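You operate a simulated robot arm through the tools that you are given. There is no shell and no other tool. Be economical: measure what you need, move in short steps, check, and stop when the job is done.

The job below is to be done with a simulated robot arm. You get a single attempt, and the scene is never put back.

TASK
Roll the helmet's lifted lens seal flat and latch the frame over it.
Fine: free the latch, raise the frame, use the roller with the black grip and put it back, then shut the frame and latch it. Where these are worked on the way, their far stop is far enough and under half their travel is too little: lens frame on the helmet.

Only the result counts: the job must be done as asked and must still hold three seconds after the hand-in. Knocking over, shifting, dropping, spilling or breaking anything else fails it. Lids that push on must go on centred and level and be pressed home; caps that screw on are set level and turned clockwise until they are tight.

THE ROBOT
A 7-joint arm with a two-finger parallel gripper, fixed in place. Base frame: the origin is at the foot of the arm, x ahead of it, y to its left, z up. Readings come in m, degrees, newtons and seconds.
With the tool pointing down near the work surface it reaches from about 0.3 to 0.74 m from the base axis. Its first joint turns from -115.0 to 115.0 degrees. Payload 3.91 kg.
Tool frame: the origin (TCP) lies between the finger pads and is the grasp point; the fingertips stand 0.03 m ahead of it; z points along the fingers, y is the line along which they close. Largest opening 0.11 m; finger width 0.02, thickness 0.01; the body of the gripper, 0.048 by 0.112 m, starts 0.055 m behind the TCP.
Orientation is that of the tool frame in the base frame, as [roll, pitch, yaw] about the fixed x, y, z axes, in that order (R = Rz(yaw) Ry(pitch) Rx(roll)). With the fingers straight down and closing along the base's y, the tool's x points along the base's -x, its y along +y and its z along -z.

THE INTERFACE
- The arm moves only by the tool play_rows. Its argument "moves" is a list of rows, each a list of 3 entries, a list of its own where there are three numbers: the shift along the tool's x, y, z in m, then the turn, a rotation vector about the tool's x, y, z in degrees, then the finger opening in m, from 0 to 0.11. In form: [[[tx, ty, tz], [ax, ay, az], claw], ...]. A call has 1 to 10 rows; each row shifts and turns the commanded pose from where the row before left it, along the tool's axes as they then stand. Each row takes 0.2 s and may step no farther than 0.05 m and 8.6 degrees from the row before; otherwise, or with a gripper value out of range, the whole call is refused. A pose out of reach is approached as far as the arm can. The call stops where the force on the tool passes 50 N (or 10 N more than at its start, if that is more) or the arm is blocked; 0.2 s more then pass. Each finger travels about 0.108 m/s and halts on what it meets, pressing with about 21 N; the grip force reading is that of the motor and also rises with nothing between the fingers. The clock runs only during rows and for 0.2 s after the last one: add rows that do not move to give the fingers time. It gives the time, the measured TCP pose, the force on the tool (base axes), the opening and the grip force at its end, in the units of the frame above (readings bear some noise), with the torque about the TCP (base axes, N m) and any sound that the robot's microphone picked up.
- Cameras (640 x 400 px; columns grow to the right, rows downward): "scene" is fixed at [0.2195, 0.649, 1.8283]; the picture's right is [-0.76, -0.65, 0.00], its down [-0.43, 0.51, -0.75] and it looks along [0.48, -0.57, -0.67] (base axes); focal length 297 px, centre (320, 200). "wrist" rides on the gripper at [0.072, 0.017, -0.103] in the tool frame; the picture's right is [-0.23, 0.97, 0.00], its down [-0.76, -0.18, -0.62] and it looks along [-0.61, -0.14, 0.78] (tool axes); focal length 222 px, centre (320, 200). There is no depth. A picture from a camera that has moved, and an enlarged one, comes with that camera's place and axes in the base frame and with its lens.
- grab_frame(camera): a new picture of that camera. It takes no simulated time.
- raise_lower(by): slides the trunk up (or, below 0, down) by that many m; the arm rides with it, the base frame stays. It gives what a move gives, with no picture.
- inspect(camera, box): a new picture of the part [left, top, right, bottom] of that camera's present view, enlarged. It takes no simulated time.
- job_done(): hands the job in; it is judged then, once.

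Go step by step. Nothing tells you positions but the pictures and the camera data: compare them with the known pose of the tool, close in by small moves and look again before you grip or let go. The budget is 120 turns and 84 pictures, counting those below and the enlarged ones. Unless the task says otherwise, let go and move clear before handing in, and close with one line.

The tools are called after "Call:" by a JSON object that holds its "fn" and its "kwargs". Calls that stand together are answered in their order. play_rows: Moves the arm, as the interface text tells. Its arguments: {"type":"object","properties":{"moves":{"type":"array","items":{"type":"array"}}},"required":["moves"]} The other tools are called the same way: raise_lower (by) slides the trunk up or down; grab_frame (camera) takes a picture; inspect (camera, box) takes an enlarged picture of a part of a camera's view; job_done () hands the job in.

At the start:

```text
time: 0.0
tcp_pos: [0.5119, -0.1136, 1.4444]
orientation: [180.0, 0.0, -180.0]
contact_force: [-0.1, 1.1, -0.4]
ft_torque: [0.0, 0.02, 0.03]
width: 0.11
grip_force: 0.0
trunk travel left (down, up): [-0.875, 0.115]
```

scene: 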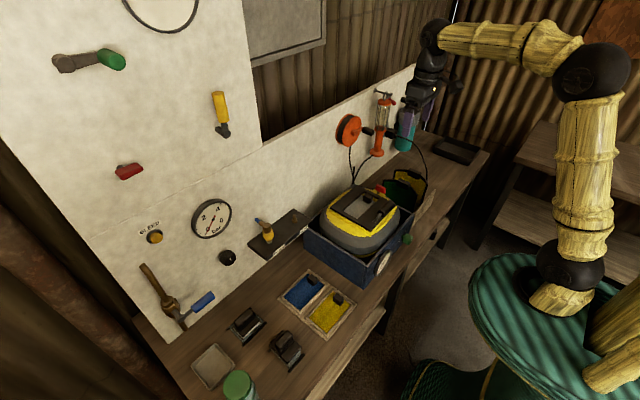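
wrist: 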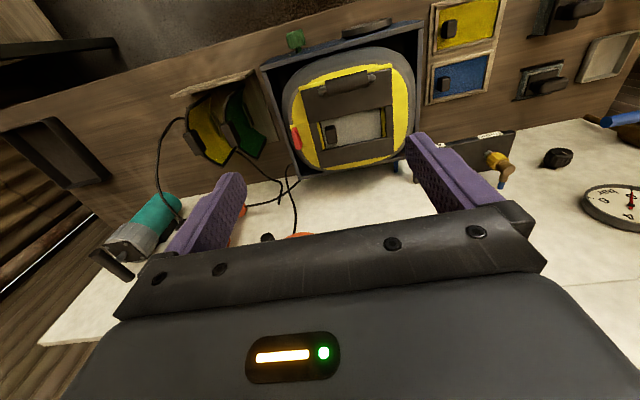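

I see a workbench with a tray holding a helmet, small rollers/tools in trays and on the wall. I'll enlarge the relevant parts first.

Call:
{"fn": "inspect", "kwargs": {"camera": "scene", "box": [290, 150, 450, 290]}}

Call:
{"fn": "inspect", "kwargs": {"camera": "scene", "box": [180, 200, 370, 400]}}

Call:
{"fn": "inspect", "kwargs": {"camera": "wrist", "box": [170, 0, 640, 200]}}

```text
2.86 times, centred on (370, 220) of scene
camera zoom: at [0.2195, 0.649, 1.8283], right [-0.76, -0.65, 0.0], down [-0.43, 0.51, -0.75], along [0.48, -0.57, -0.67], focal length 848 px, centre (177, 143)
```

zoom: 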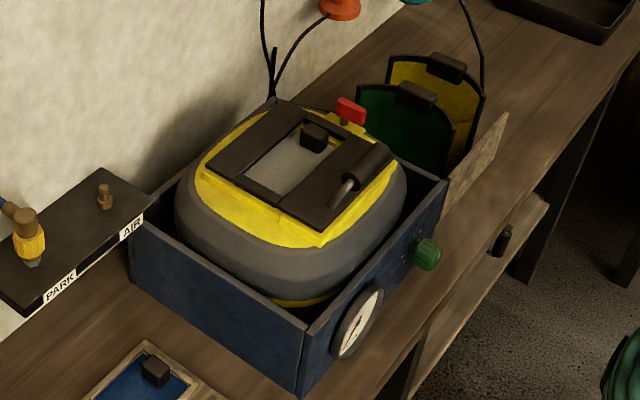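

```text
2.00 times, centred on (275, 300) of scene
camera zoom: at [0.2195, 0.649, 1.8283], right [-0.76, -0.65, 0.0], down [-0.43, 0.51, -0.75], along [0.48, -0.57, -0.67], focal length 594 px, centre (410, 0)
```

zoom: 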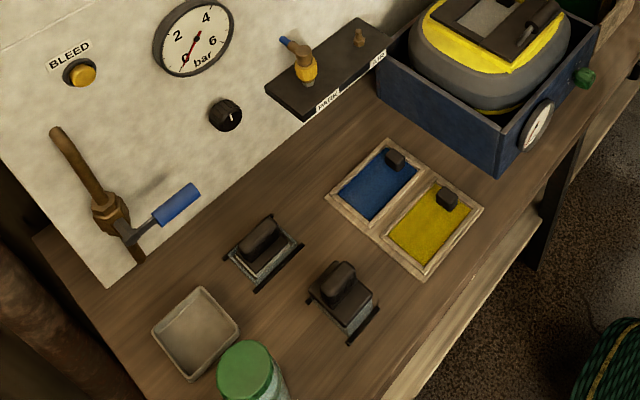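

```text
1.36 times, centred on (405, 100) of wrist
camera zoom: at [0.4392, -0.0971, 1.547], right [0.23, 0.97, 0.0], down [0.76, -0.18, 0.62], along [0.61, -0.14, -0.78], focal length 302 px, centre (204, 336)
```

zoom: 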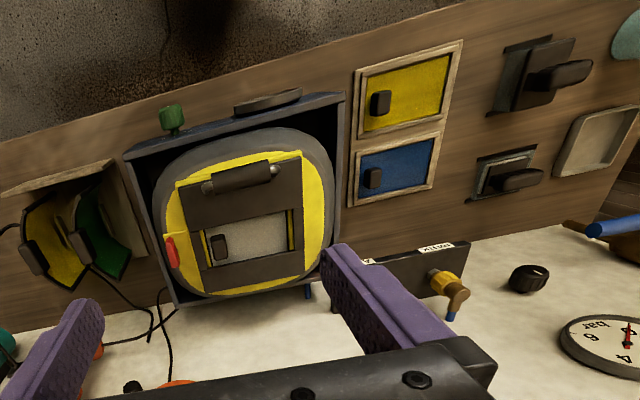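

I need a closer look at candidates for the roller and at the helmet; enlarging the wall tools and the two black-handled objects.

Call:
{"fn": "inspect", "kwargs": {"camera": "scene", "box": [210, 290, 320, 390]}}

Call:
{"fn": "inspect", "kwargs": {"camera": "scene", "box": [310, 170, 430, 245]}}

Call:
{"fn": "inspect", "kwargs": {"camera": "scene", "box": [30, 0, 330, 190]}}

Call:
{"fn": "inspect", "kwargs": {"camera": "scene", "box": [330, 70, 500, 200]}}

```text
4.00 times, centred on (265, 340) of scene
camera zoom: at [0.2195, 0.649, 1.8283], right [-0.76, -0.65, 0.0], down [-0.43, 0.51, -0.75], along [0.48, -0.57, -0.67], focal length 1187 px, centre (540, -360)
```

zoom: 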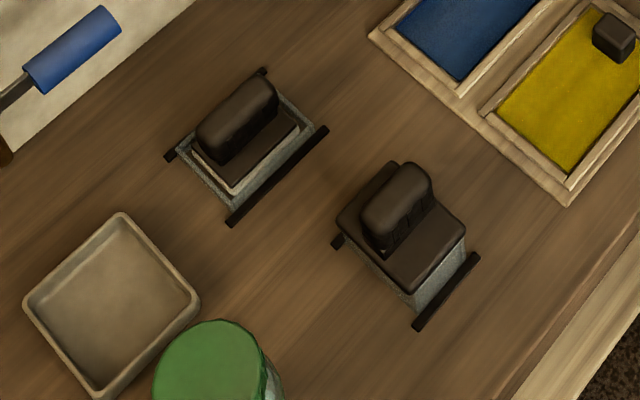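

```text
5.33 times, centred on (370, 208) of scene
camera zoom: at [0.2195, 0.649, 1.8283], right [-0.76, -0.65, 0.0], down [-0.43, 0.51, -0.75], along [0.48, -0.57, -0.67], focal length 1583 px, centre (53, 160)
```

zoom: 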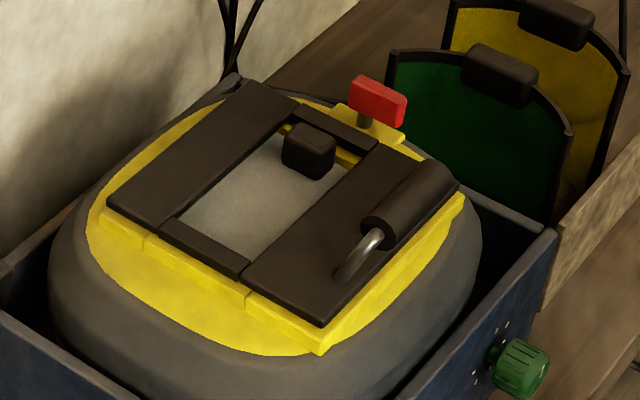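

```text
2.11 times, centred on (180, 95) of scene
camera zoom: at [0.2195, 0.649, 1.8283], right [-0.76, -0.65, 0.0], down [-0.43, 0.51, -0.75], along [0.48, -0.57, -0.67], focal length 625 px, centre (615, 421)
```

zoom: 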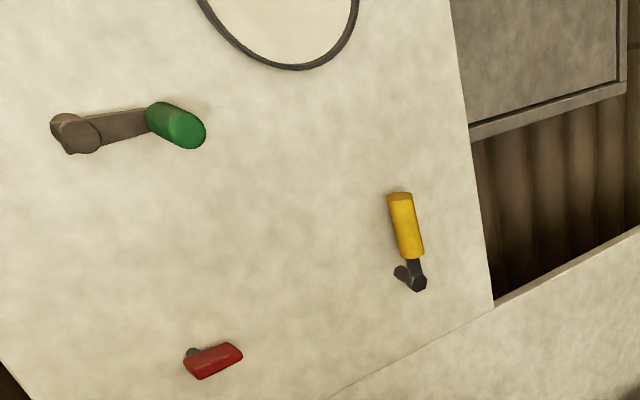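

```text
3.08 times, centred on (415, 135) of scene
camera zoom: at [0.2195, 0.649, 1.8283], right [-0.76, -0.65, 0.0], down [-0.43, 0.51, -0.75], along [0.48, -0.57, -0.67], focal length 913 px, centre (28, 400)
```

zoom: 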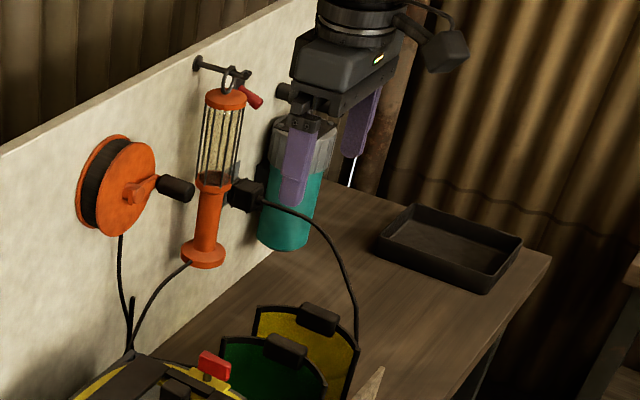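

Triangulating, the bench top is about z 0.85, helmet top about 1.06 around (0.6,-0.15), and two black-handled objects are near (0.55,0.43) and (0.69,0.46). I'll move the wrist camera over there for a better look.

Call:
{"fn": "play_rows", "kwargs": {"moves": [[[0.012, 0.048, 0], [0, 0, 0], 0.11], [[0.012, 0.048, 0], [0, 0, 0], 0.11], [[0.012, 0.048, 0], [0, 0, 0], 0.11], [[0.012, 0.048, 0], [0, 0, 0], 0.11], [[0.012, 0.048, 0], [0, 0, 0], 0.11], [[0.012, 0.048, 0], [0, 0, 0], 0.11], [[0.012, 0.048, 0], [0, 0, 0], 0.11], [[0.012, 0.048, 0], [0, 0, 0], 0.11], [[0.012, 0.048, 0], [0, 0, 0], 0.11], [[0.012, 0.048, 0], [0, 0, 0], 0.11]]}}

Call:
{"fn": "raise_lower", "kwargs": {"by": -0.25}}

Call:
{"fn": "grab_frame", "kwargs": {"camera": "wrist"}}

```text
time: 2.2
tcp_pos: [0.3918, 0.3695, 1.4406]
orientation: [-179.9, 0.1, -180.0]
contact_force: [-0.3, -0.3, -0.1]
ft_torque: [-0.05, 0.04, 0.02]
width: 0.11
grip_force: 0.1
trunk travel left (down, up): [-0.875, 0.115]
```

```text
time: 4.8
tcp_pos: [0.3922, 0.3684, 1.1911]
orientation: [180.0, 0.0, 180.0]
contact_force: [0.6, -0.9, -1.2]
ft_torque: [0.01, -0.03, -0.02]
width: 0.11
grip_force: 0.1
trunk travel left (down, up): [-0.625, 0.365]
```

```text
74 pictures are left
camera wrist: at [0.3196, 0.3837, 1.2943], right [0.23, 0.97, 0.0], down [0.76, -0.18, 0.62], along [0.61, -0.14, -0.78], focal length 222 px, centre (320, 200)
```

wrist: 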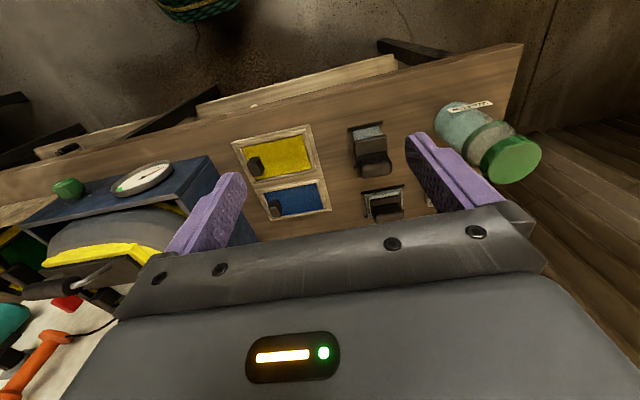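

Call:
{"fn": "inspect", "kwargs": {"camera": "wrist", "box": [330, 100, 430, 220]}}

Call:
{"fn": "inspect", "kwargs": {"camera": "wrist", "box": [0, 140, 220, 300]}}

```text
3.33 times, centred on (380, 160) of wrist
camera zoom: at [0.3196, 0.3837, 1.2943], right [0.23, 0.97, 0.0], down [0.76, -0.18, 0.62], along [0.61, -0.14, -0.78], focal length 740 px, centre (120, 333)
```

zoom: 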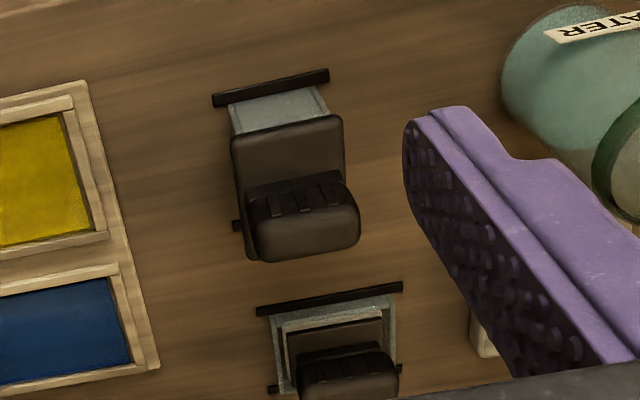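

```text
2.50 times, centred on (110, 220) of wrist
camera zoom: at [0.3196, 0.3837, 1.2943], right [0.23, 0.97, 0.0], down [0.76, -0.18, 0.62], along [0.61, -0.14, -0.78], focal length 555 px, centre (845, 150)
```

zoom: 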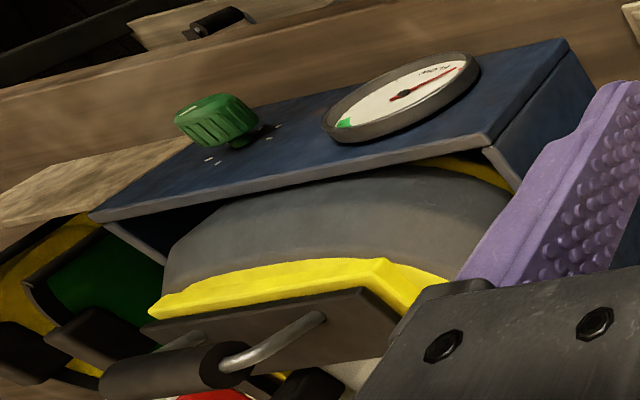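

Neither object looks clearly like a roller yet; I'll check the shelf-front black item and the remaining bench.

Call:
{"fn": "inspect", "kwargs": {"camera": "scene", "box": [390, 190, 450, 260]}}

Call:
{"fn": "inspect", "kwargs": {"camera": "scene", "box": [130, 240, 310, 370]}}

Call:
{"fn": "grab_frame", "kwargs": {"camera": "scene"}}

```text
5.71 times, centred on (420, 225) of scene
camera zoom: at [0.2195, 0.649, 1.8283], right [-0.76, -0.65, 0.0], down [-0.43, 0.51, -0.75], along [0.48, -0.57, -0.67], focal length 1696 px, centre (-251, 57)
```

zoom: 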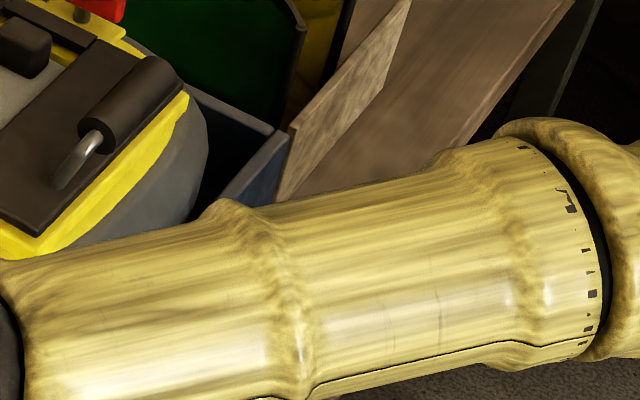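

```text
3.08 times, centred on (220, 305) of scene
camera zoom: at [0.2195, 0.649, 1.8283], right [-0.76, -0.65, 0.0], down [-0.43, 0.51, -0.75], along [0.48, -0.57, -0.67], focal length 913 px, centre (628, -123)
```

zoom: 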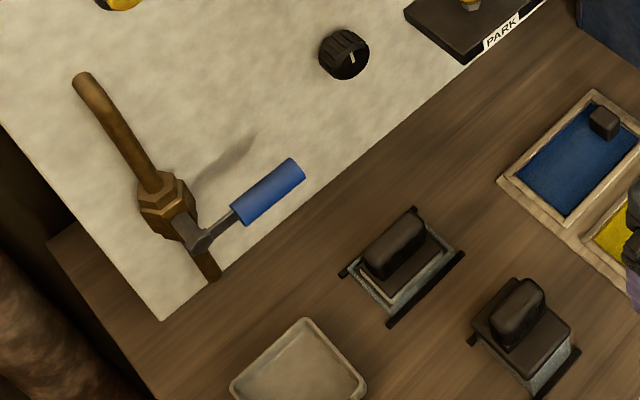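

```text
69 pictures are left
```

scene: 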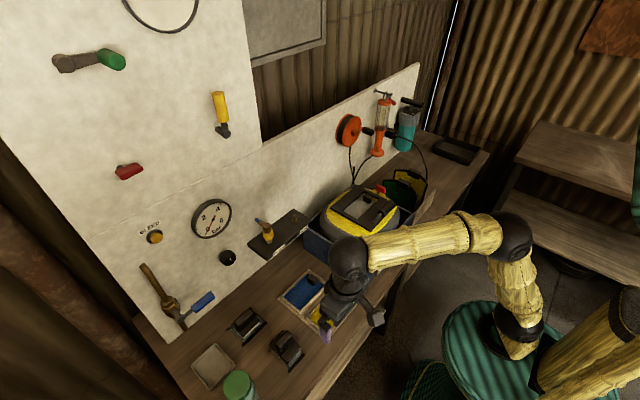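

The lever items are valves; the two stand-held tools with black grips are the candidates. I'll lower and tilt the camera for a side look.

Call:
{"fn": "raise_lower", "kwargs": {"by": -0.15}}

Call:
{"fn": "play_rows", "kwargs": {"moves": [[[0.02, 0.02, 0], [0, -8, 0], 0.11], [[0.02, 0.02, 0], [0, -8, 0], 0.11], [[0, 0.0, 0], [0, -8, 0], 0.11], [[0, 0, 0], [0, -8, 0], 0.11]]}}

Call:
{"fn": "grab_frame", "kwargs": {"camera": "wrist"}}

```text
time: 6.5
tcp_pos: [0.3917, 0.3679, 1.0418]
orientation: [-180.0, 0.0, -180.0]
contact_force: [0.1, 0.3, -0.6]
ft_torque: [0.0, 0.02, -0.01]
width: 0.1101
grip_force: 0.1
trunk travel left (down, up): [-0.475, 0.515]
```

```text
time: 7.5
tcp_pos: [0.3514, 0.4068, 1.0387]
orientation: [179.9, 32.1, -180.0]
contact_force: [0.0, -0.5, 0.7]
ft_torque: [0.03, 0.0, -0.02]
width: 0.1101
grip_force: 0.1
trunk travel left (down, up): [-0.475, 0.515]
```

```text
68 pictures are left
camera wrist: at [0.2354, 0.4234, 1.0878], right [0.19, 0.97, 0.12], down [0.31, -0.18, 0.93], along [0.93, -0.14, -0.34], focal length 222 px, centre (320, 200)
```

wrist: 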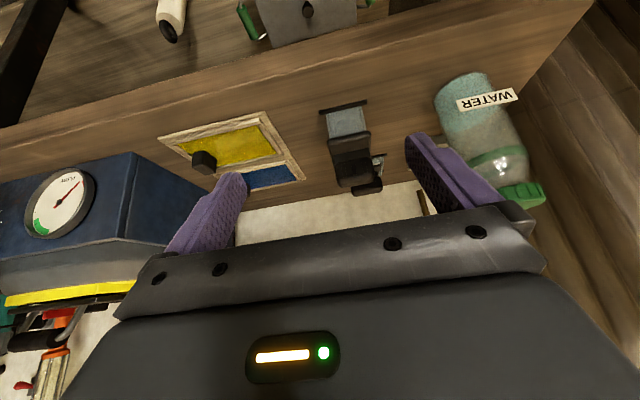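

Call:
{"fn": "inspect", "kwargs": {"camera": "wrist", "box": [310, 90, 410, 210]}}

Call:
{"fn": "inspect", "kwargs": {"camera": "wrist", "box": [130, 0, 450, 60]}}

```text
3.33 times, centred on (360, 150) of wrist
camera zoom: at [0.2354, 0.4234, 1.0878], right [0.19, 0.97, 0.12], down [0.31, -0.18, 0.93], along [0.93, -0.14, -0.34], focal length 740 px, centre (187, 367)
```

zoom: 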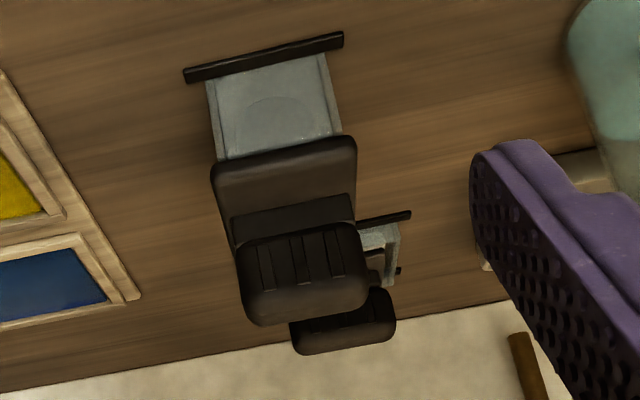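

```text
2.00 times, centred on (290, 30) of wrist
camera zoom: at [0.2354, 0.4234, 1.0878], right [0.19, 0.97, 0.12], down [0.31, -0.18, 0.93], along [0.93, -0.14, -0.34], focal length 444 px, centre (380, 540)
```

zoom: 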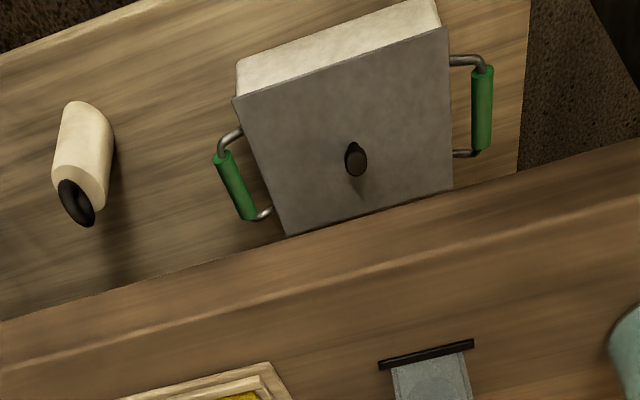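

Call:
{"fn": "inspect", "kwargs": {"camera": "scene", "box": [265, 325, 310, 375]}}

Call:
{"fn": "inspect", "kwargs": {"camera": "scene", "box": [225, 300, 270, 350]}}

Call:
{"fn": "inspect", "kwargs": {"camera": "wrist", "box": [320, 95, 400, 150]}}

```text
8.00 times, centred on (288, 350) of scene
camera zoom: at [0.2195, 0.649, 1.8283], right [-0.76, -0.65, 0.0], down [-0.43, 0.51, -0.75], along [0.48, -0.57, -0.67], focal length 2374 px, centre (580, -1000)
```

zoom: 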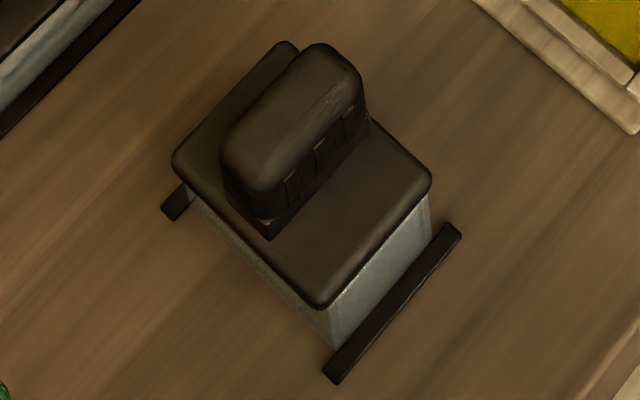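

```text
8.00 times, centred on (248, 325) of scene
camera zoom: at [0.2195, 0.649, 1.8283], right [-0.76, -0.65, 0.0], down [-0.43, 0.51, -0.75], along [0.48, -0.57, -0.67], focal length 2374 px, centre (900, -800)
```

zoom: 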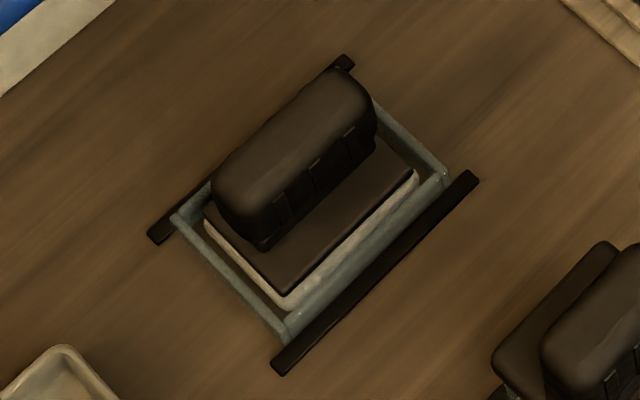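

```text
7.27 times, centred on (360, 122) of wrist
camera zoom: at [0.2354, 0.4234, 1.0878], right [0.19, 0.97, 0.12], down [0.31, -0.18, 0.93], along [0.93, -0.14, -0.34], focal length 1615 px, centre (29, 764)
```

zoom: 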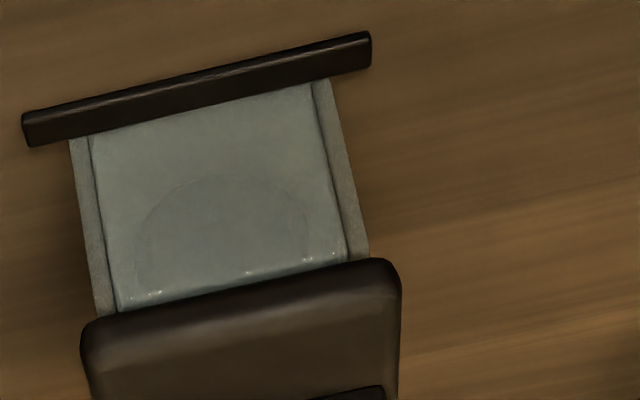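

The nearer tool (around (0.55,0.43)) has a roller cylinder visible inside its cradle (end disc facing the robot), so that is the roller; the other is a flat pad. Now I'll look closely at the helmet.

Call:
{"fn": "raise_lower", "kwargs": {"by": 0.25}}

Call:
{"fn": "play_rows", "kwargs": {"moves": [[[0, -0.05, 0], [0, 8, 0], 0.11], [[0, -0.05, 0], [0, 8, 0], 0.11], [[0, -0.05, 0], [0, 8, 0], 0.11], [[0, -0.05, 0], [0, 8, 0], 0.11], [[-0.01, -0.049, 0], [0, 0, 0], 0.11], [[-0.01, -0.049, 0], [0, 0, 0], 0.11], [[-0.01, -0.049, 0], [0, 0, 0], 0.11], [[-0.01, -0.049, 0], [0, 0, 0], 0.11], [[-0.01, -0.049, 0], [0, 0, 0], 0.11], [[-0.01, -0.049, 0], [0, 0, 0], 0.11]]}}

Call:
{"fn": "grab_frame", "kwargs": {"camera": "wrist"}}

```text
time: 10.1
tcp_pos: [0.3521, 0.4075, 1.2886]
orientation: [179.9, 32.0, -179.9]
contact_force: [-0.2, 0.6, 0.0]
ft_torque: [0.0, 0.0, -0.02]
width: 0.1103
grip_force: 0.0
trunk travel left (down, up): [-0.725, 0.265]
```

```text
time: 12.3
tcp_pos: [0.4125, -0.0888, 1.2859]
orientation: [179.9, 0.0, -179.9]
contact_force: [0.8, -1.0, -0.6]
ft_torque: [0.02, 0.01, 0.01]
width: 0.11
grip_force: 0.1
trunk travel left (down, up): [-0.725, 0.265]
```

```text
62 pictures are left
camera wrist: at [0.3408, -0.0728, 1.3887], right [0.23, 0.97, 0.0], down [0.76, -0.18, 0.62], along [0.61, -0.14, -0.78], focal length 222 px, centre (320, 200)
```

wrist: 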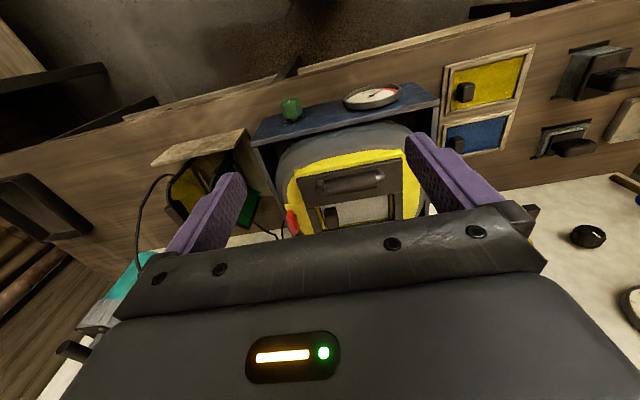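

Call:
{"fn": "inspect", "kwargs": {"camera": "wrist", "box": [270, 120, 430, 240]}}

Call:
{"fn": "inspect", "kwargs": {"camera": "scene", "box": [325, 180, 400, 230]}}

```text
3.33 times, centred on (350, 180) of wrist
camera zoom: at [0.3408, -0.0728, 1.3887], right [0.23, 0.97, 0.0], down [0.76, -0.18, 0.62], along [0.61, -0.14, -0.78], focal length 740 px, centre (220, 267)
```

zoom: 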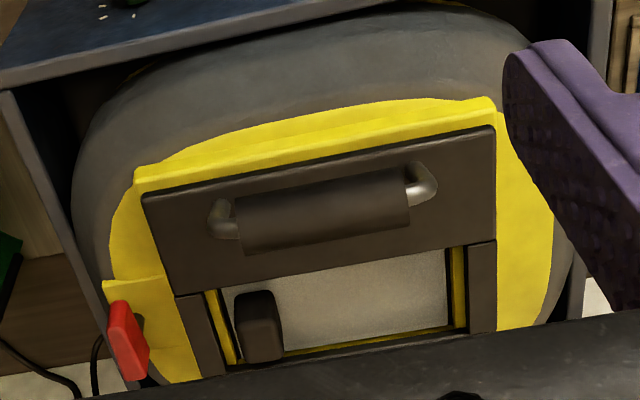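

```text
8.00 times, centred on (362, 205) of scene
camera zoom: at [0.2195, 0.649, 1.8283], right [-0.76, -0.65, 0.0], down [-0.43, 0.51, -0.75], along [0.48, -0.57, -0.67], focal length 2374 px, centre (-20, 160)
```

zoom: 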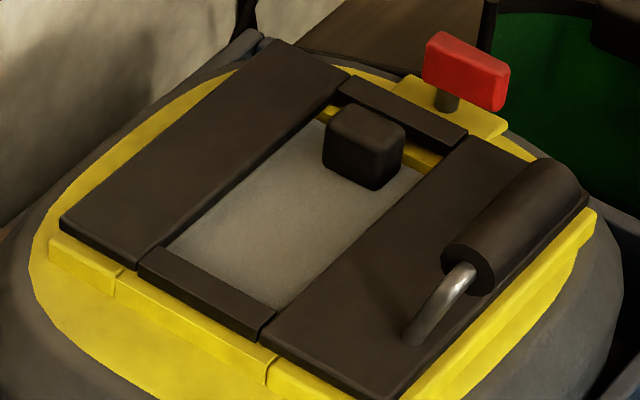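

The frame has a handle (bar along y) on the robot side, likely hinged on the wall side, and a red latch on the -y side. I'll move in for a close look at the latch.

Call:
{"fn": "play_rows", "kwargs": {"moves": [[[-0.029, -0.025, 0.024], [0, 0, 0], 0.11], [[-0.029, -0.025, 0.024], [0, 0, 0], 0.11], [[-0.029, -0.025, 0.024], [0, 0, 0], 0.11], [[-0.029, -0.025, 0.02], [0, 0, 0], 0.11]]}}

Call:
{"fn": "grab_frame", "kwargs": {"camera": "wrist"}}

```text
time: 13.3
tcp_pos: [0.5298, -0.1896, 1.1949]
orientation: [-180.0, 0.0, 179.9]
contact_force: [0.9, -0.5, 0.2]
ft_torque: [-0.01, 0.03, 0.01]
width: 0.1097
grip_force: 0.1
trunk travel left (down, up): [-0.725, 0.265]
```

```text
59 pictures are left
camera wrist: at [0.4574, -0.1731, 1.298], right [0.23, 0.97, 0.0], down [0.76, -0.18, 0.62], along [0.61, -0.14, -0.78], focal length 222 px, centre (320, 200)
```

wrist: 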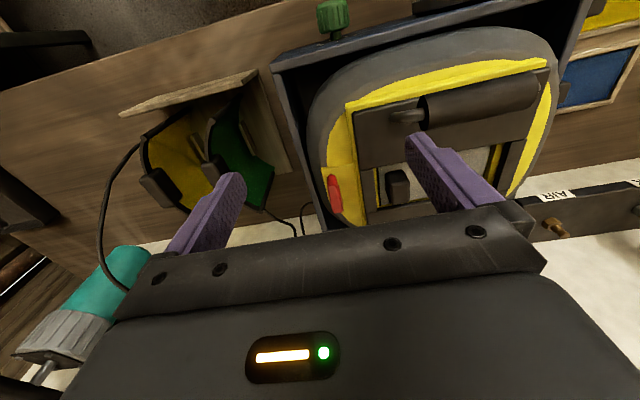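

Call:
{"fn": "inspect", "kwargs": {"camera": "wrist", "box": [300, 150, 400, 235]}}

Call:
{"fn": "inspect", "kwargs": {"camera": "scene", "box": [362, 180, 396, 206]}}

```text
4.71 times, centred on (350, 192) of wrist
camera zoom: at [0.4574, -0.1731, 1.298], right [0.23, 0.97, 0.0], down [0.76, -0.18, 0.62], along [0.61, -0.14, -0.78], focal length 1045 px, centre (179, 235)
```

zoom: 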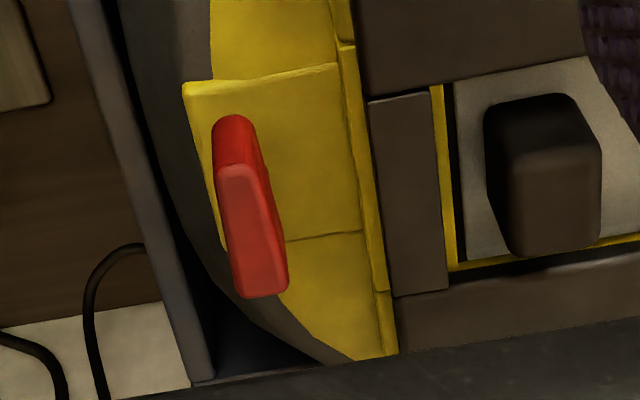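

```text
15.38 times, centred on (379, 193) of scene
camera zoom: at [0.2195, 0.649, 1.8283], right [-0.76, -0.65, 0.0], down [-0.43, 0.51, -0.75], along [0.48, -0.57, -0.67], focal length 4566 px, centre (-588, 308)
```

zoom: 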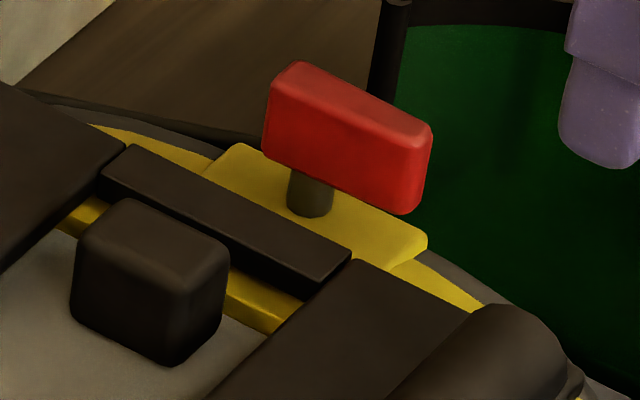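

The red latch is a T-knob, about 0.038 m long along x, centred at (0.619,-0.193), top z≈1.096. I'll position over it with a narrower opening and check.

Call:
{"fn": "play_rows", "kwargs": {"moves": [[[-0.045, -0.002, 0], [0, 0, 0], 0.06], [[-0.044, -0.001, 0], [0, 0, 0], 0.03], [[0, 0, 0.04], [0, 0, 0], 0.03], [[0, 0, 0.03], [0, 0, 0], 0.03], [[0, 0, 0], [0, 0, 0], 0.03]]}}

Call:
{"fn": "inspect", "kwargs": {"camera": "wrist", "box": [260, 120, 400, 230]}}

Call:
{"fn": "inspect", "kwargs": {"camera": "scene", "box": [362, 180, 396, 206]}}

```text
time: 14.5
tcp_pos: [0.6188, -0.1913, 1.127]
orientation: [-180.0, 0.0, -180.0]
contact_force: [-0.1, -0.9, 0.5]
ft_torque: [0.0, -0.04, 0.01]
width: 0.0299
grip_force: 0.0
trunk travel left (down, up): [-0.725, 0.265]
```

```text
3.64 times, centred on (330, 175) of wrist
camera zoom: at [0.5461, -0.175, 1.2302], right [0.23, 0.97, 0.0], down [0.76, -0.18, 0.62], along [0.61, -0.14, -0.78], focal length 808 px, centre (284, 291)
```

zoom: 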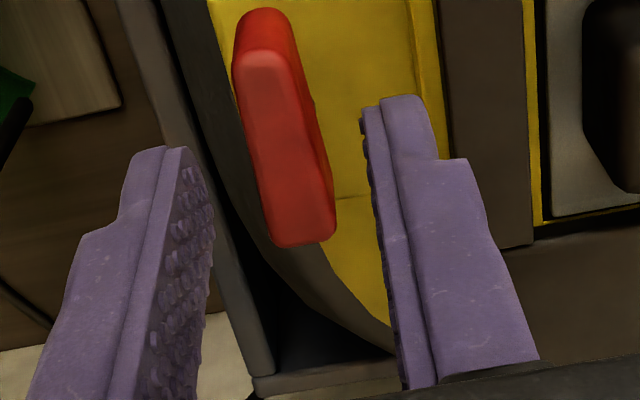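

```text
15.38 times, centred on (379, 193) of scene
camera zoom: at [0.2195, 0.649, 1.8283], right [-0.76, -0.65, 0.0], down [-0.43, 0.51, -0.75], along [0.48, -0.57, -0.67], focal length 4566 px, centre (-588, 308)
```

zoom: 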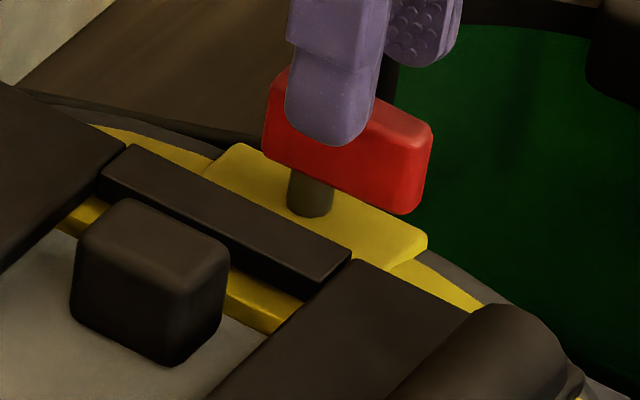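

Alignment looks right (bar centre computed at (0.619,-0.191)). Lower, grip the knob, then try turning.

Call:
{"fn": "play_rows", "kwargs": {"moves": [[[0, 0, 0.033], [0, 0, 0], 0.03], [[0, 0, 0], [0, 0, 0], 0.03], [[0, 0, 0], [0, 0, 0], 0.0], [[0, 0, 0], [0, 0, 0], 0.0]]}}

```text
time: 15.5
tcp_pos: [0.6192, -0.1926, 1.095]
orientation: [-180.0, 0.0, -180.0]
contact_force: [-1.3, -3.6, -1.1]
ft_torque: [-0.08, -0.76, -0.09]
width: 0.0136
grip_force: 45.1
trunk travel left (down, up): [-0.725, 0.265]
```

Gripped at 0.0136 m. Try a small counter-clockwise (from above) turn.

Call:
{"fn": "play_rows", "kwargs": {"moves": [[[0, 0, 0], [0, 0, -8], 0.0], [[0, 0, 0], [0, 0, -8], 0.0]]}}

```text
time: 16.1
tcp_pos: [0.6194, -0.1941, 1.094]
orientation: [-179.8, 0.2, -164.0]
contact_force: [9.8, -20.7, 8.2]
ft_torque: [-0.05, 0.98, -0.24]
width: 0.0133
grip_force: 45.4
trunk travel left (down, up): [-0.725, 0.265]
```

Call:
{"fn": "inspect", "kwargs": {"camera": "scene", "box": [362, 180, 396, 206]}}

Call:
{"fn": "inspect", "kwargs": {"camera": "wrist", "box": [260, 120, 400, 230]}}

```text
15.38 times, centred on (379, 193) of scene
camera zoom: at [0.2195, 0.649, 1.8283], right [-0.76, -0.65, 0.0], down [-0.43, 0.51, -0.75], along [0.48, -0.57, -0.67], focal length 4566 px, centre (-588, 308)
```

zoom: 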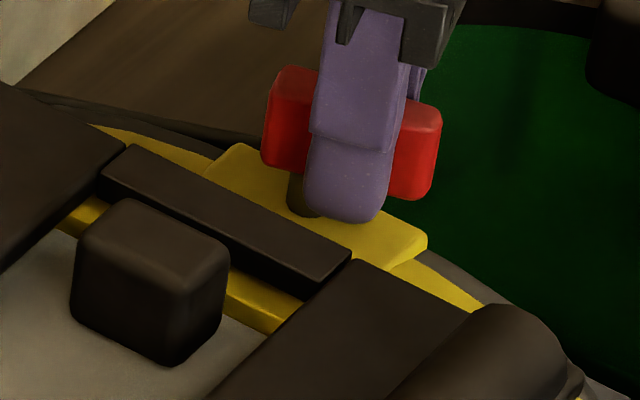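

```text
3.64 times, centred on (330, 175) of wrist
camera zoom: at [0.5449, -0.1993, 1.1972], right [-0.05, 1.0, 0.0], down [0.78, 0.04, 0.63], along [0.62, 0.03, -0.78], focal length 808 px, centre (284, 291)
```

zoom: 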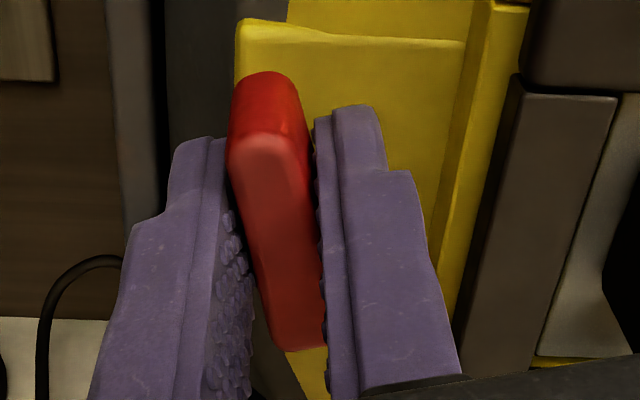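

The knob turns with the gripper; its pivot sits ~6 mm toward +x of my grip, so I'll compensate and continue.

Call:
{"fn": "play_rows", "kwargs": {"moves": [[[0, -0.0024, 0], [0, 0, -8], 0.0], [[0, -0.0008, 0], [0, 0, -8], 0.0], [[0, -0.0008, 0], [0, 0, -8], 0.0], [[0, -0.0008, 0], [0, 0, -8], 0.0]]}}

```text
time: 17.1
tcp_pos: [0.6233, -0.1977, 1.0944]
orientation: [-179.7, 0.2, -131.9]
contact_force: [24.4, -31.7, 21.7]
ft_torque: [-0.19, 0.6, -0.42]
width: 0.0134
grip_force: 45.0
trunk travel left (down, up): [-0.725, 0.265]
```

Call:
{"fn": "play_rows", "kwargs": {"moves": [[[0, -0.0025, -0.001], [0, 0, 0], 0.0]]}}

Call:
{"fn": "inspect", "kwargs": {"camera": "scene", "box": [362, 180, 396, 206]}}

```text
time: 17.5
tcp_pos: [0.6231, -0.1995, 1.0948]
orientation: [-179.9, 0.2, -132.1]
contact_force: [15.8, -26.8, 13.0]
ft_torque: [0.01, -0.57, -0.28]
width: 0.0135
grip_force: 45.2
trunk travel left (down, up): [-0.725, 0.265]
```

```text
15.38 times, centred on (379, 193) of scene
camera zoom: at [0.2195, 0.649, 1.8283], right [-0.76, -0.65, 0.0], down [-0.43, 0.51, -0.75], along [0.48, -0.57, -0.67], focal length 4566 px, centre (-588, 308)
```

zoom: 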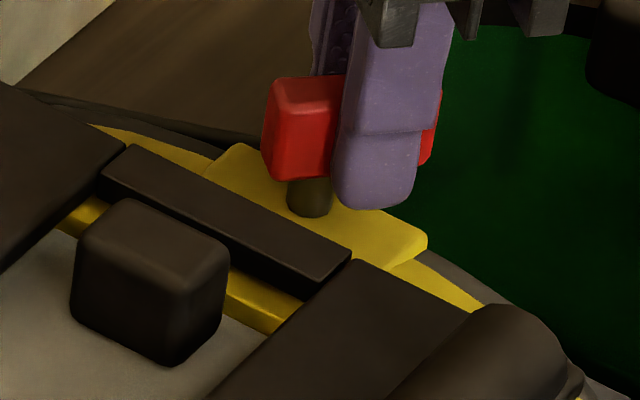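

The pivot is near the lever's +x end (radius about 12 mm). Continue turning with a larger compensation.

Call:
{"fn": "play_rows", "kwargs": {"moves": [[[0, -0.004, -0.001], [0, 0, -6], 0.0], [[0, -0.0017, 0], [0, 0, -8], 0.0], [[0, -0.0017, 0], [0, 0, -8], 0.0]]}}

```text
time: 18.3
tcp_pos: [0.6258, -0.2016, 1.0938]
orientation: [179.7, 0.1, -109.9]
contact_force: [2.5, -18.6, 4.5]
ft_torque: [0.34, -0.65, -0.07]
width: 0.0133
grip_force: 45.2
trunk travel left (down, up): [-0.725, 0.265]
```

Call:
{"fn": "play_rows", "kwargs": {"moves": [[[0.001, -0.0017, 0], [0, 0, -8], 0.0], [[0.001, -0.0017, 0], [0, 0, -8], 0.0], [[0, -0.0017, 0], [0, 0, -8], 0.0]]}}

Call:
{"fn": "inspect", "kwargs": {"camera": "scene", "box": [350, 175, 400, 215]}}

```text
time: 19.1
tcp_pos: [0.6303, -0.2012, 1.0941]
orientation: [179.7, 0.1, -85.9]
contact_force: [-5.9, -8.1, -6.0]
ft_torque: [-0.55, -0.16, -1.19]
width: 0.0141
grip_force: 44.8
trunk travel left (down, up): [-0.725, 0.265]
```

```text
10.00 times, centred on (375, 195) of scene
camera zoom: at [0.2195, 0.649, 1.8283], right [-0.76, -0.65, 0.0], down [-0.43, 0.51, -0.75], along [0.48, -0.57, -0.67], focal length 2968 px, centre (-230, 250)
```

zoom: 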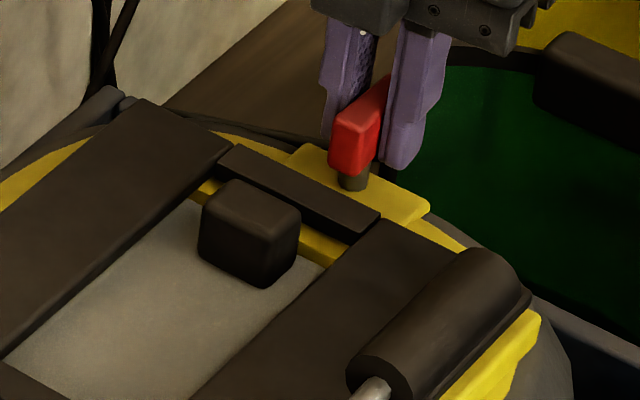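

The latch hit its stop at about 90°, so it's freed. I'll release it, rise, and go above the handle (about (0.54,-0.075,1.10)) with fingers closing along x.

Call:
{"fn": "play_rows", "kwargs": {"moves": [[[0, 0, 0], [0, 0, 2], 0.05], [[0, 0, 0], [0, 0, 0], 0.05], [[0, 0, -0.045], [0, 0, 0], 0.05], [[0, 0, -0.045], [0, 0, -6], 0.05], [[-0.04, -0.03, 0], [0, 0, 0], 0.05], [[-0.04, -0.03, 0], [0, 0, 0], 0.05], [[-0.04, -0.03, 0], [0, 0, 0], 0.05]]}}

Call:
{"fn": "grab_frame", "kwargs": {"camera": "wrist"}}

Call:
{"fn": "inspect", "kwargs": {"camera": "scene", "box": [330, 165, 430, 235]}}

```text
time: 20.7
tcp_pos: [0.7059, -0.0699, 1.1848]
orientation: [179.9, 0.0, -81.9]
contact_force: [0.9, 0.4, -0.1]
ft_torque: [-0.03, 0.06, -0.01]
width: 0.0502
grip_force: 0.1
trunk travel left (down, up): [-0.725, 0.265]
```

```text
50 pictures are left
camera wrist: at [0.7001, -0.1448, 1.2876], right [-1.0, 0.09, 0.0], down [0.07, 0.78, 0.62], along [0.05, 0.62, -0.78], focal length 222 px, centre (320, 200)
```

wrist: 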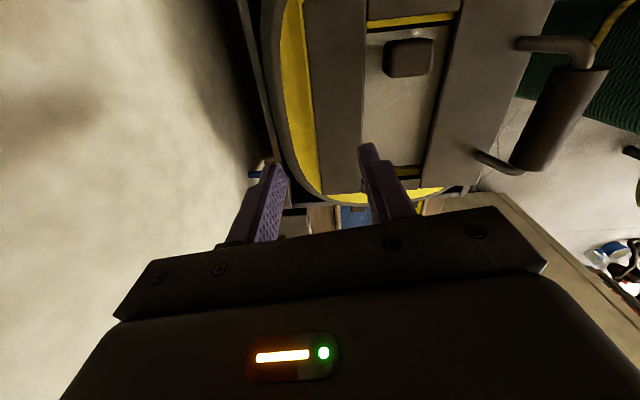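

```text
5.71 times, centred on (380, 200) of scene
camera zoom: at [0.2195, 0.649, 1.8283], right [-0.76, -0.65, 0.0], down [-0.43, 0.51, -0.75], along [0.48, -0.57, -0.67], focal length 1696 px, centre (-23, 200)
```

zoom: 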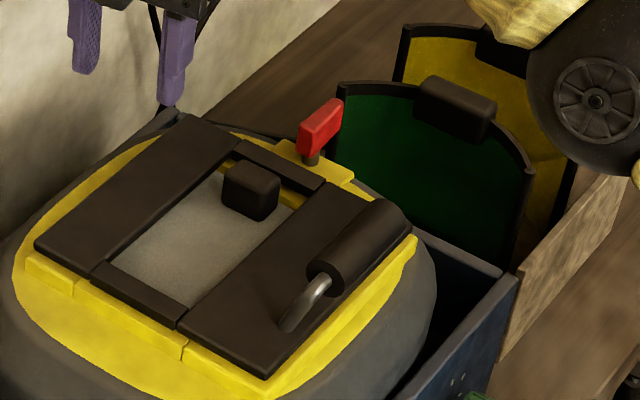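

I went the wrong way in x (harmless). Correct: move to above the handle, now estimated at (0.529,-0.075,1.12).

Call:
{"fn": "play_rows", "kwargs": {"moves": [[[0, 0.044, -0.01], [0, 0, 8], 0.06], [[0, 0.044, -0.005], [0, 0, 0], 0.06], [[0, 0.044, 0], [0, 0, 0], 0.06], [[0, 0.044, 0], [0, 0, 0], 0.06]]}}

Call:
{"fn": "grab_frame", "kwargs": {"camera": "wrist"}}

Call:
{"fn": "inspect", "kwargs": {"camera": "scene", "box": [330, 165, 430, 235]}}

```text
time: 21.7
tcp_pos: [0.5266, -0.0771, 1.2036]
orientation: [-180.0, 0.0, -90.0]
contact_force: [-0.2, -0.2, 0.7]
ft_torque: [0.01, 0.0, 0.0]
width: 0.0599
grip_force: 0.1
trunk travel left (down, up): [-0.725, 0.265]
```

```text
48 pictures are left
camera wrist: at [0.5102, -0.1514, 1.3053], right [-0.97, 0.23, 0.0], down [0.18, 0.76, 0.62], along [0.14, 0.61, -0.78], focal length 222 px, centre (320, 200)
```

wrist: 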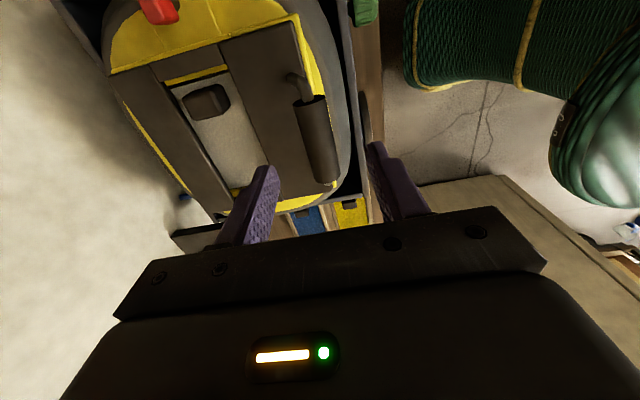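

```text
5.71 times, centred on (380, 200) of scene
camera zoom: at [0.2195, 0.649, 1.8283], right [-0.76, -0.65, 0.0], down [-0.43, 0.51, -0.75], along [0.48, -0.57, -0.67], focal length 1696 px, centre (-23, 200)
```

zoom: 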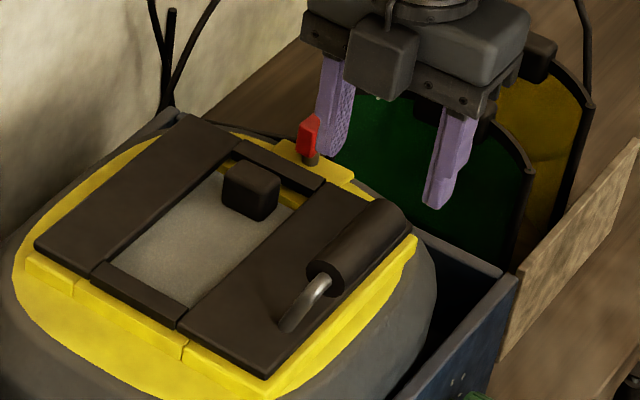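

Handle cylinder is centred at about (0.530,-0.073,1.12). Descend and grip.

Call:
{"fn": "play_rows", "kwargs": {"moves": [[[-0.003, -0.003, 0.04], [0, 0, 0], 0.06], [[0, 0, 0.025], [0, 0, 0], 0.06], [[0, 0, 0.016], [0, 0, 0], 0.06], [[0, 0, 0], [0, 0, 0], 0.06]]}}

Call:
{"fn": "inspect", "kwargs": {"camera": "scene", "box": [350, 165, 420, 235]}}

```text
time: 22.7
tcp_pos: [0.5308, -0.0747, 1.1212]
orientation: [180.0, 0.0, -90.0]
contact_force: [-0.9, -0.1, -0.8]
ft_torque: [-0.04, 0.01, -0.02]
width: 0.0596
grip_force: 0.2
trunk travel left (down, up): [-0.725, 0.265]
```

```text
5.71 times, centred on (385, 200) of scene
camera zoom: at [0.2195, 0.649, 1.8283], right [-0.76, -0.65, 0.0], down [-0.43, 0.51, -0.75], along [0.48, -0.57, -0.67], focal length 1696 px, centre (-51, 200)
```

zoom: 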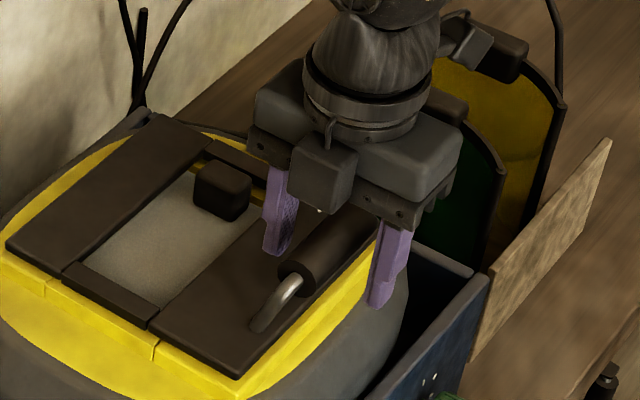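

Call:
{"fn": "play_rows", "kwargs": {"moves": [[[0, 0, 0], [0, 0, 0], 0.03], [[0, 0, 0], [0, 0, 0], 0.0], [[0, 0, 0], [0, 0, 0], 0.0]]}}

```text
time: 23.5
tcp_pos: [0.5294, -0.0753, 1.1204]
orientation: [180.0, 0.0, -90.0]
contact_force: [-2.0, 0.1, -0.8]
ft_torque: [-0.05, 0.16, -0.01]
width: 0.0266
grip_force: 45.2
trunk travel left (down, up): [-0.725, 0.265]
```

Handle gripped (0.0266 m). Lift along an arc about an assumed hinge at (0.705, z 1.07), starting small.

Call:
{"fn": "play_rows", "kwargs": {"moves": [[[0, -0.0057, -0.0148], [0, 0, 0], 0.0], [[0, -0.0057, -0.0148], [0, 0, 0], 0.0]]}}

```text
time: 24.1
tcp_pos: [0.5406, -0.0746, 1.1523]
orientation: [179.9, 0.0, -90.1]
contact_force: [-13.5, -0.3, 0.5]
ft_torque: [0.03, 0.87, -0.08]
width: 0.0269
grip_force: 45.0
trunk travel left (down, up): [-0.725, 0.265]
```

Call:
{"fn": "play_rows", "kwargs": {"moves": [[[0, -0.007, -0.0142], [0, 0, 0], 0.0], [[0, -0.0072, -0.0136], [0, 0, 0], 0.0], [[0, -0.0095, -0.0125], [0, 0, 0], 0.0], [[0, -0.0104, -0.012], [0, 0, 0], 0.0]]}}

Call:
{"fn": "grab_frame", "kwargs": {"camera": "scene"}}

```text
time: 25.1
tcp_pos: [0.5736, -0.0743, 1.2055]
orientation: [-179.8, 0.0, -90.0]
contact_force: [-19.3, 5.1, 11.3]
ft_torque: [0.15, 0.92, -0.12]
width: 0.0264
grip_force: 45.0
trunk travel left (down, up): [-0.725, 0.265]
```

```text
45 pictures are left
```

scene: 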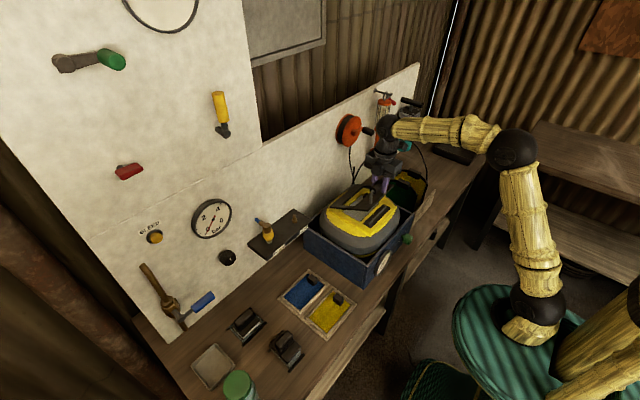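

The frame rises well; refit hinge (0.715,1.065), R≈0.197. Continue along the arc.

Call:
{"fn": "play_rows", "kwargs": {"moves": [[[0, -0.0125, -0.0115], [0, 0, 0], 0.0], [[0, -0.0138, -0.0106], [0, 0, 0], 0.0], [[0, -0.0144, -0.0093], [0, 0, 0], 0.0], [[0, -0.0153, -0.0078], [0, 0, 0], 0.0], [[0, -0.0159, -0.0067], [0, 0, 0], 0.0], [[0, -0.0164, -0.0051], [0, 0, 0], 0.0]]}}

```text
time: 26.5
tcp_pos: [0.6606, -0.0752, 1.2594]
orientation: [-179.3, -0.1, -90.0]
contact_force: [-8.7, -0.9, 31.3]
ft_torque: [-0.06, -0.06, -0.11]
width: 0.0263
grip_force: 45.0
trunk travel left (down, up): [-0.725, 0.265]
```

Call:
{"fn": "play_rows", "kwargs": {"moves": [[[0, -0.0155, -0.007], [0, 0, 0], 0.0], [[0, -0.0163, -0.003], [0, 0, 0], 0.0], [[0, -0.0165, -0.001], [0, 0, 0], 0.0], [[0, -0.0165, 0.0], [0, 0, 0], 0.0]]}}

Call:
{"fn": "inspect", "kwargs": {"camera": "scene", "box": [310, 120, 440, 240]}}

```text
time: 26.9
tcp_pos: [0.6731, -0.0745, 1.2609]
orientation: [179.6, -0.2, -89.9]
contact_force: [-3.6, 1.1, 15.4]
ft_torque: [-0.45, 0.11, -0.19]
width: 0.0264
grip_force: 44.7
trunk travel left (down, up): [-0.725, 0.265]
stopped in row 1: the force on the tool passed its limit at 95 N (the readings are from after the stop); the commanded pose is now the measured one
```

```text
3.33 times, centred on (375, 180) of scene
camera zoom: at [0.2195, 0.649, 1.8283], right [-0.76, -0.65, 0.0], down [-0.43, 0.51, -0.75], along [0.48, -0.57, -0.67], focal length 989 px, centre (137, 267)
```

zoom: 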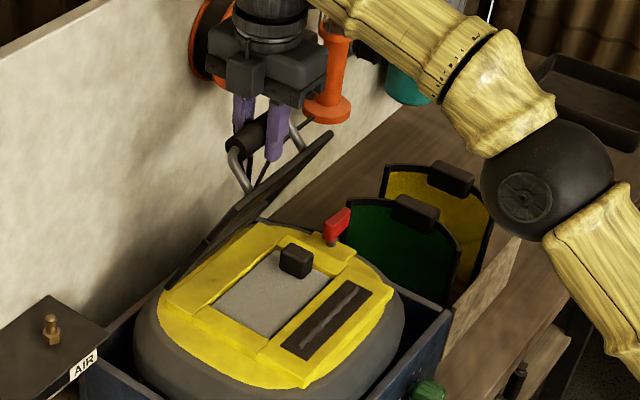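

Blocked here – probably the far stop. The seal strip (dark, wrinkled) is visible on the near side of the lens. One gentle nudge to confirm it's the stop.

Call:
{"fn": "play_rows", "kwargs": {"moves": [[[0, -0.004, -0.001], [0, 0, 0], 0.0], [[0, -0.004, -0.001], [0, 0, 0], 0.0]]}}

Call:
{"fn": "inspect", "kwargs": {"camera": "wrist", "box": [160, 0, 480, 220]}}

```text
time: 27.5
tcp_pos: [0.6751, -0.0753, 1.261]
orientation: [179.7, -0.1, -90.0]
contact_force: [-6.7, -3.5, 28.9]
ft_torque: [-0.21, 0.25, -0.02]
width: 0.0268
grip_force: 45.2
out of reach, approached as far as the arm can: row 2
trunk travel left (down, up): [-0.725, 0.265]
```

```text
1.82 times, centred on (320, 110) of wrist
camera zoom: at [0.6585, -0.148, 1.3644], right [-0.97, 0.23, 0.01], down [0.18, 0.76, 0.62], along [0.14, 0.61, -0.78], focal length 404 px, centre (320, 364)
```

zoom: 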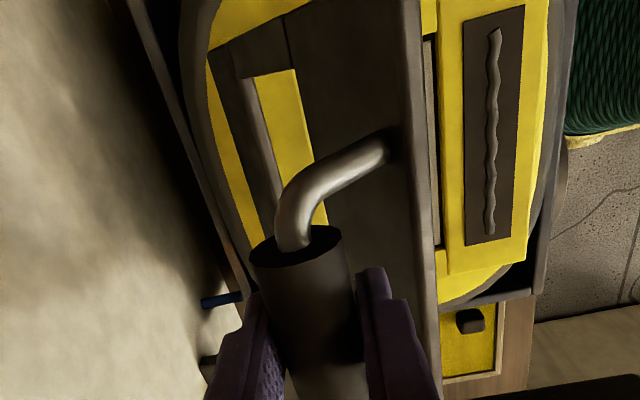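

The arm's reach limited it, not the stop. I'll tilt the gripper about the handle so the wrist sits back toward the base, then continue the arc.

Call:
{"fn": "play_rows", "kwargs": {"moves": [[[0, 0, 0], [6, 0, 0], 0.0], [[0, 0, 0], [6, 0, 0], 0.0], [[0, 0, 0], [6, 0, 0], 0.0]]}}

```text
time: 28.3
tcp_pos: [0.6756, -0.075, 1.2606]
orientation: [-162.4, -0.1, -90.0]
contact_force: [-7.3, 0.3, 18.2]
ft_torque: [-0.29, 0.7, -0.17]
width: 0.0267
grip_force: 44.0
trunk travel left (down, up): [-0.725, 0.265]
```

Call:
{"fn": "play_rows", "kwargs": {"moves": [[[0, -0.0083, 0.0004], [0, 0, 0], 0.0], [[0, -0.0083, 0.001], [0, 0, 0], 0.0], [[0, -0.008, 0.002], [4, 0, 0], 0.0]]}}

```text
time: 29.1
tcp_pos: [0.7027, -0.0751, 1.2611]
orientation: [-158.8, -0.1, -89.9]
contact_force: [-5.0, -4.5, 7.9]
ft_torque: [-0.26, 0.83, -0.2]
width: 0.0266
grip_force: 45.0
trunk travel left (down, up): [-0.725, 0.265]
```

Call:
{"fn": "play_rows", "kwargs": {"moves": [[[0, -0.0077, 0.0035], [0, 0, 0], 0.0], [[0, -0.0075, 0.004], [4, 0, 0], 0.0], [[0, -0.0073, 0.0045], [0, 0, 0], 0.0], [[0, -0.0071, 0.0048], [4, 0, 0], 0.0]]}}

Call:
{"fn": "inspect", "kwargs": {"camera": "scene", "box": [310, 120, 440, 240]}}

```text
time: 30.1
tcp_pos: [0.737, -0.0741, 1.2579]
orientation: [-150.8, -0.1, -89.9]
contact_force: [-4.6, -5.5, -1.3]
ft_torque: [-0.12, 0.97, -0.13]
width: 0.0264
grip_force: 45.0
trunk travel left (down, up): [-0.725, 0.265]
```

```text
3.33 times, centred on (375, 180) of scene
camera zoom: at [0.2195, 0.649, 1.8283], right [-0.76, -0.65, 0.0], down [-0.43, 0.51, -0.75], along [0.48, -0.57, -0.67], focal length 989 px, centre (137, 267)
```

zoom: 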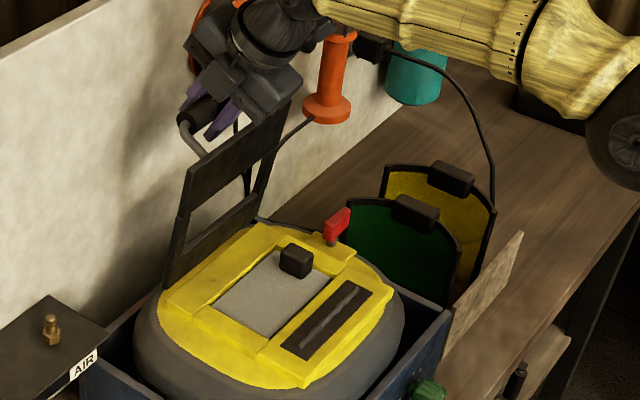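

Call:
{"fn": "play_rows", "kwargs": {"moves": [[[0, -0.0062, 0.0055], [0, 0, 0], 0.0], [[0, -0.006, 0.0058], [4, 0, 0], 0.0], [[0, -0.0055, 0.0062], [0, 0, 0], 0.0], [[0, -0.0053, 0.0064], [0, 0, 0], 0.0]]}}

```text
time: 31.1
tcp_pos: [0.7687, -0.0742, 1.2516]
orientation: [-146.7, 0.0, -89.9]
contact_force: [-2.0, -1.1, 5.9]
ft_torque: [0.19, 0.56, -0.19]
width: 0.0267
grip_force: 45.6
trunk travel left (down, up): [-0.725, 0.265]
```

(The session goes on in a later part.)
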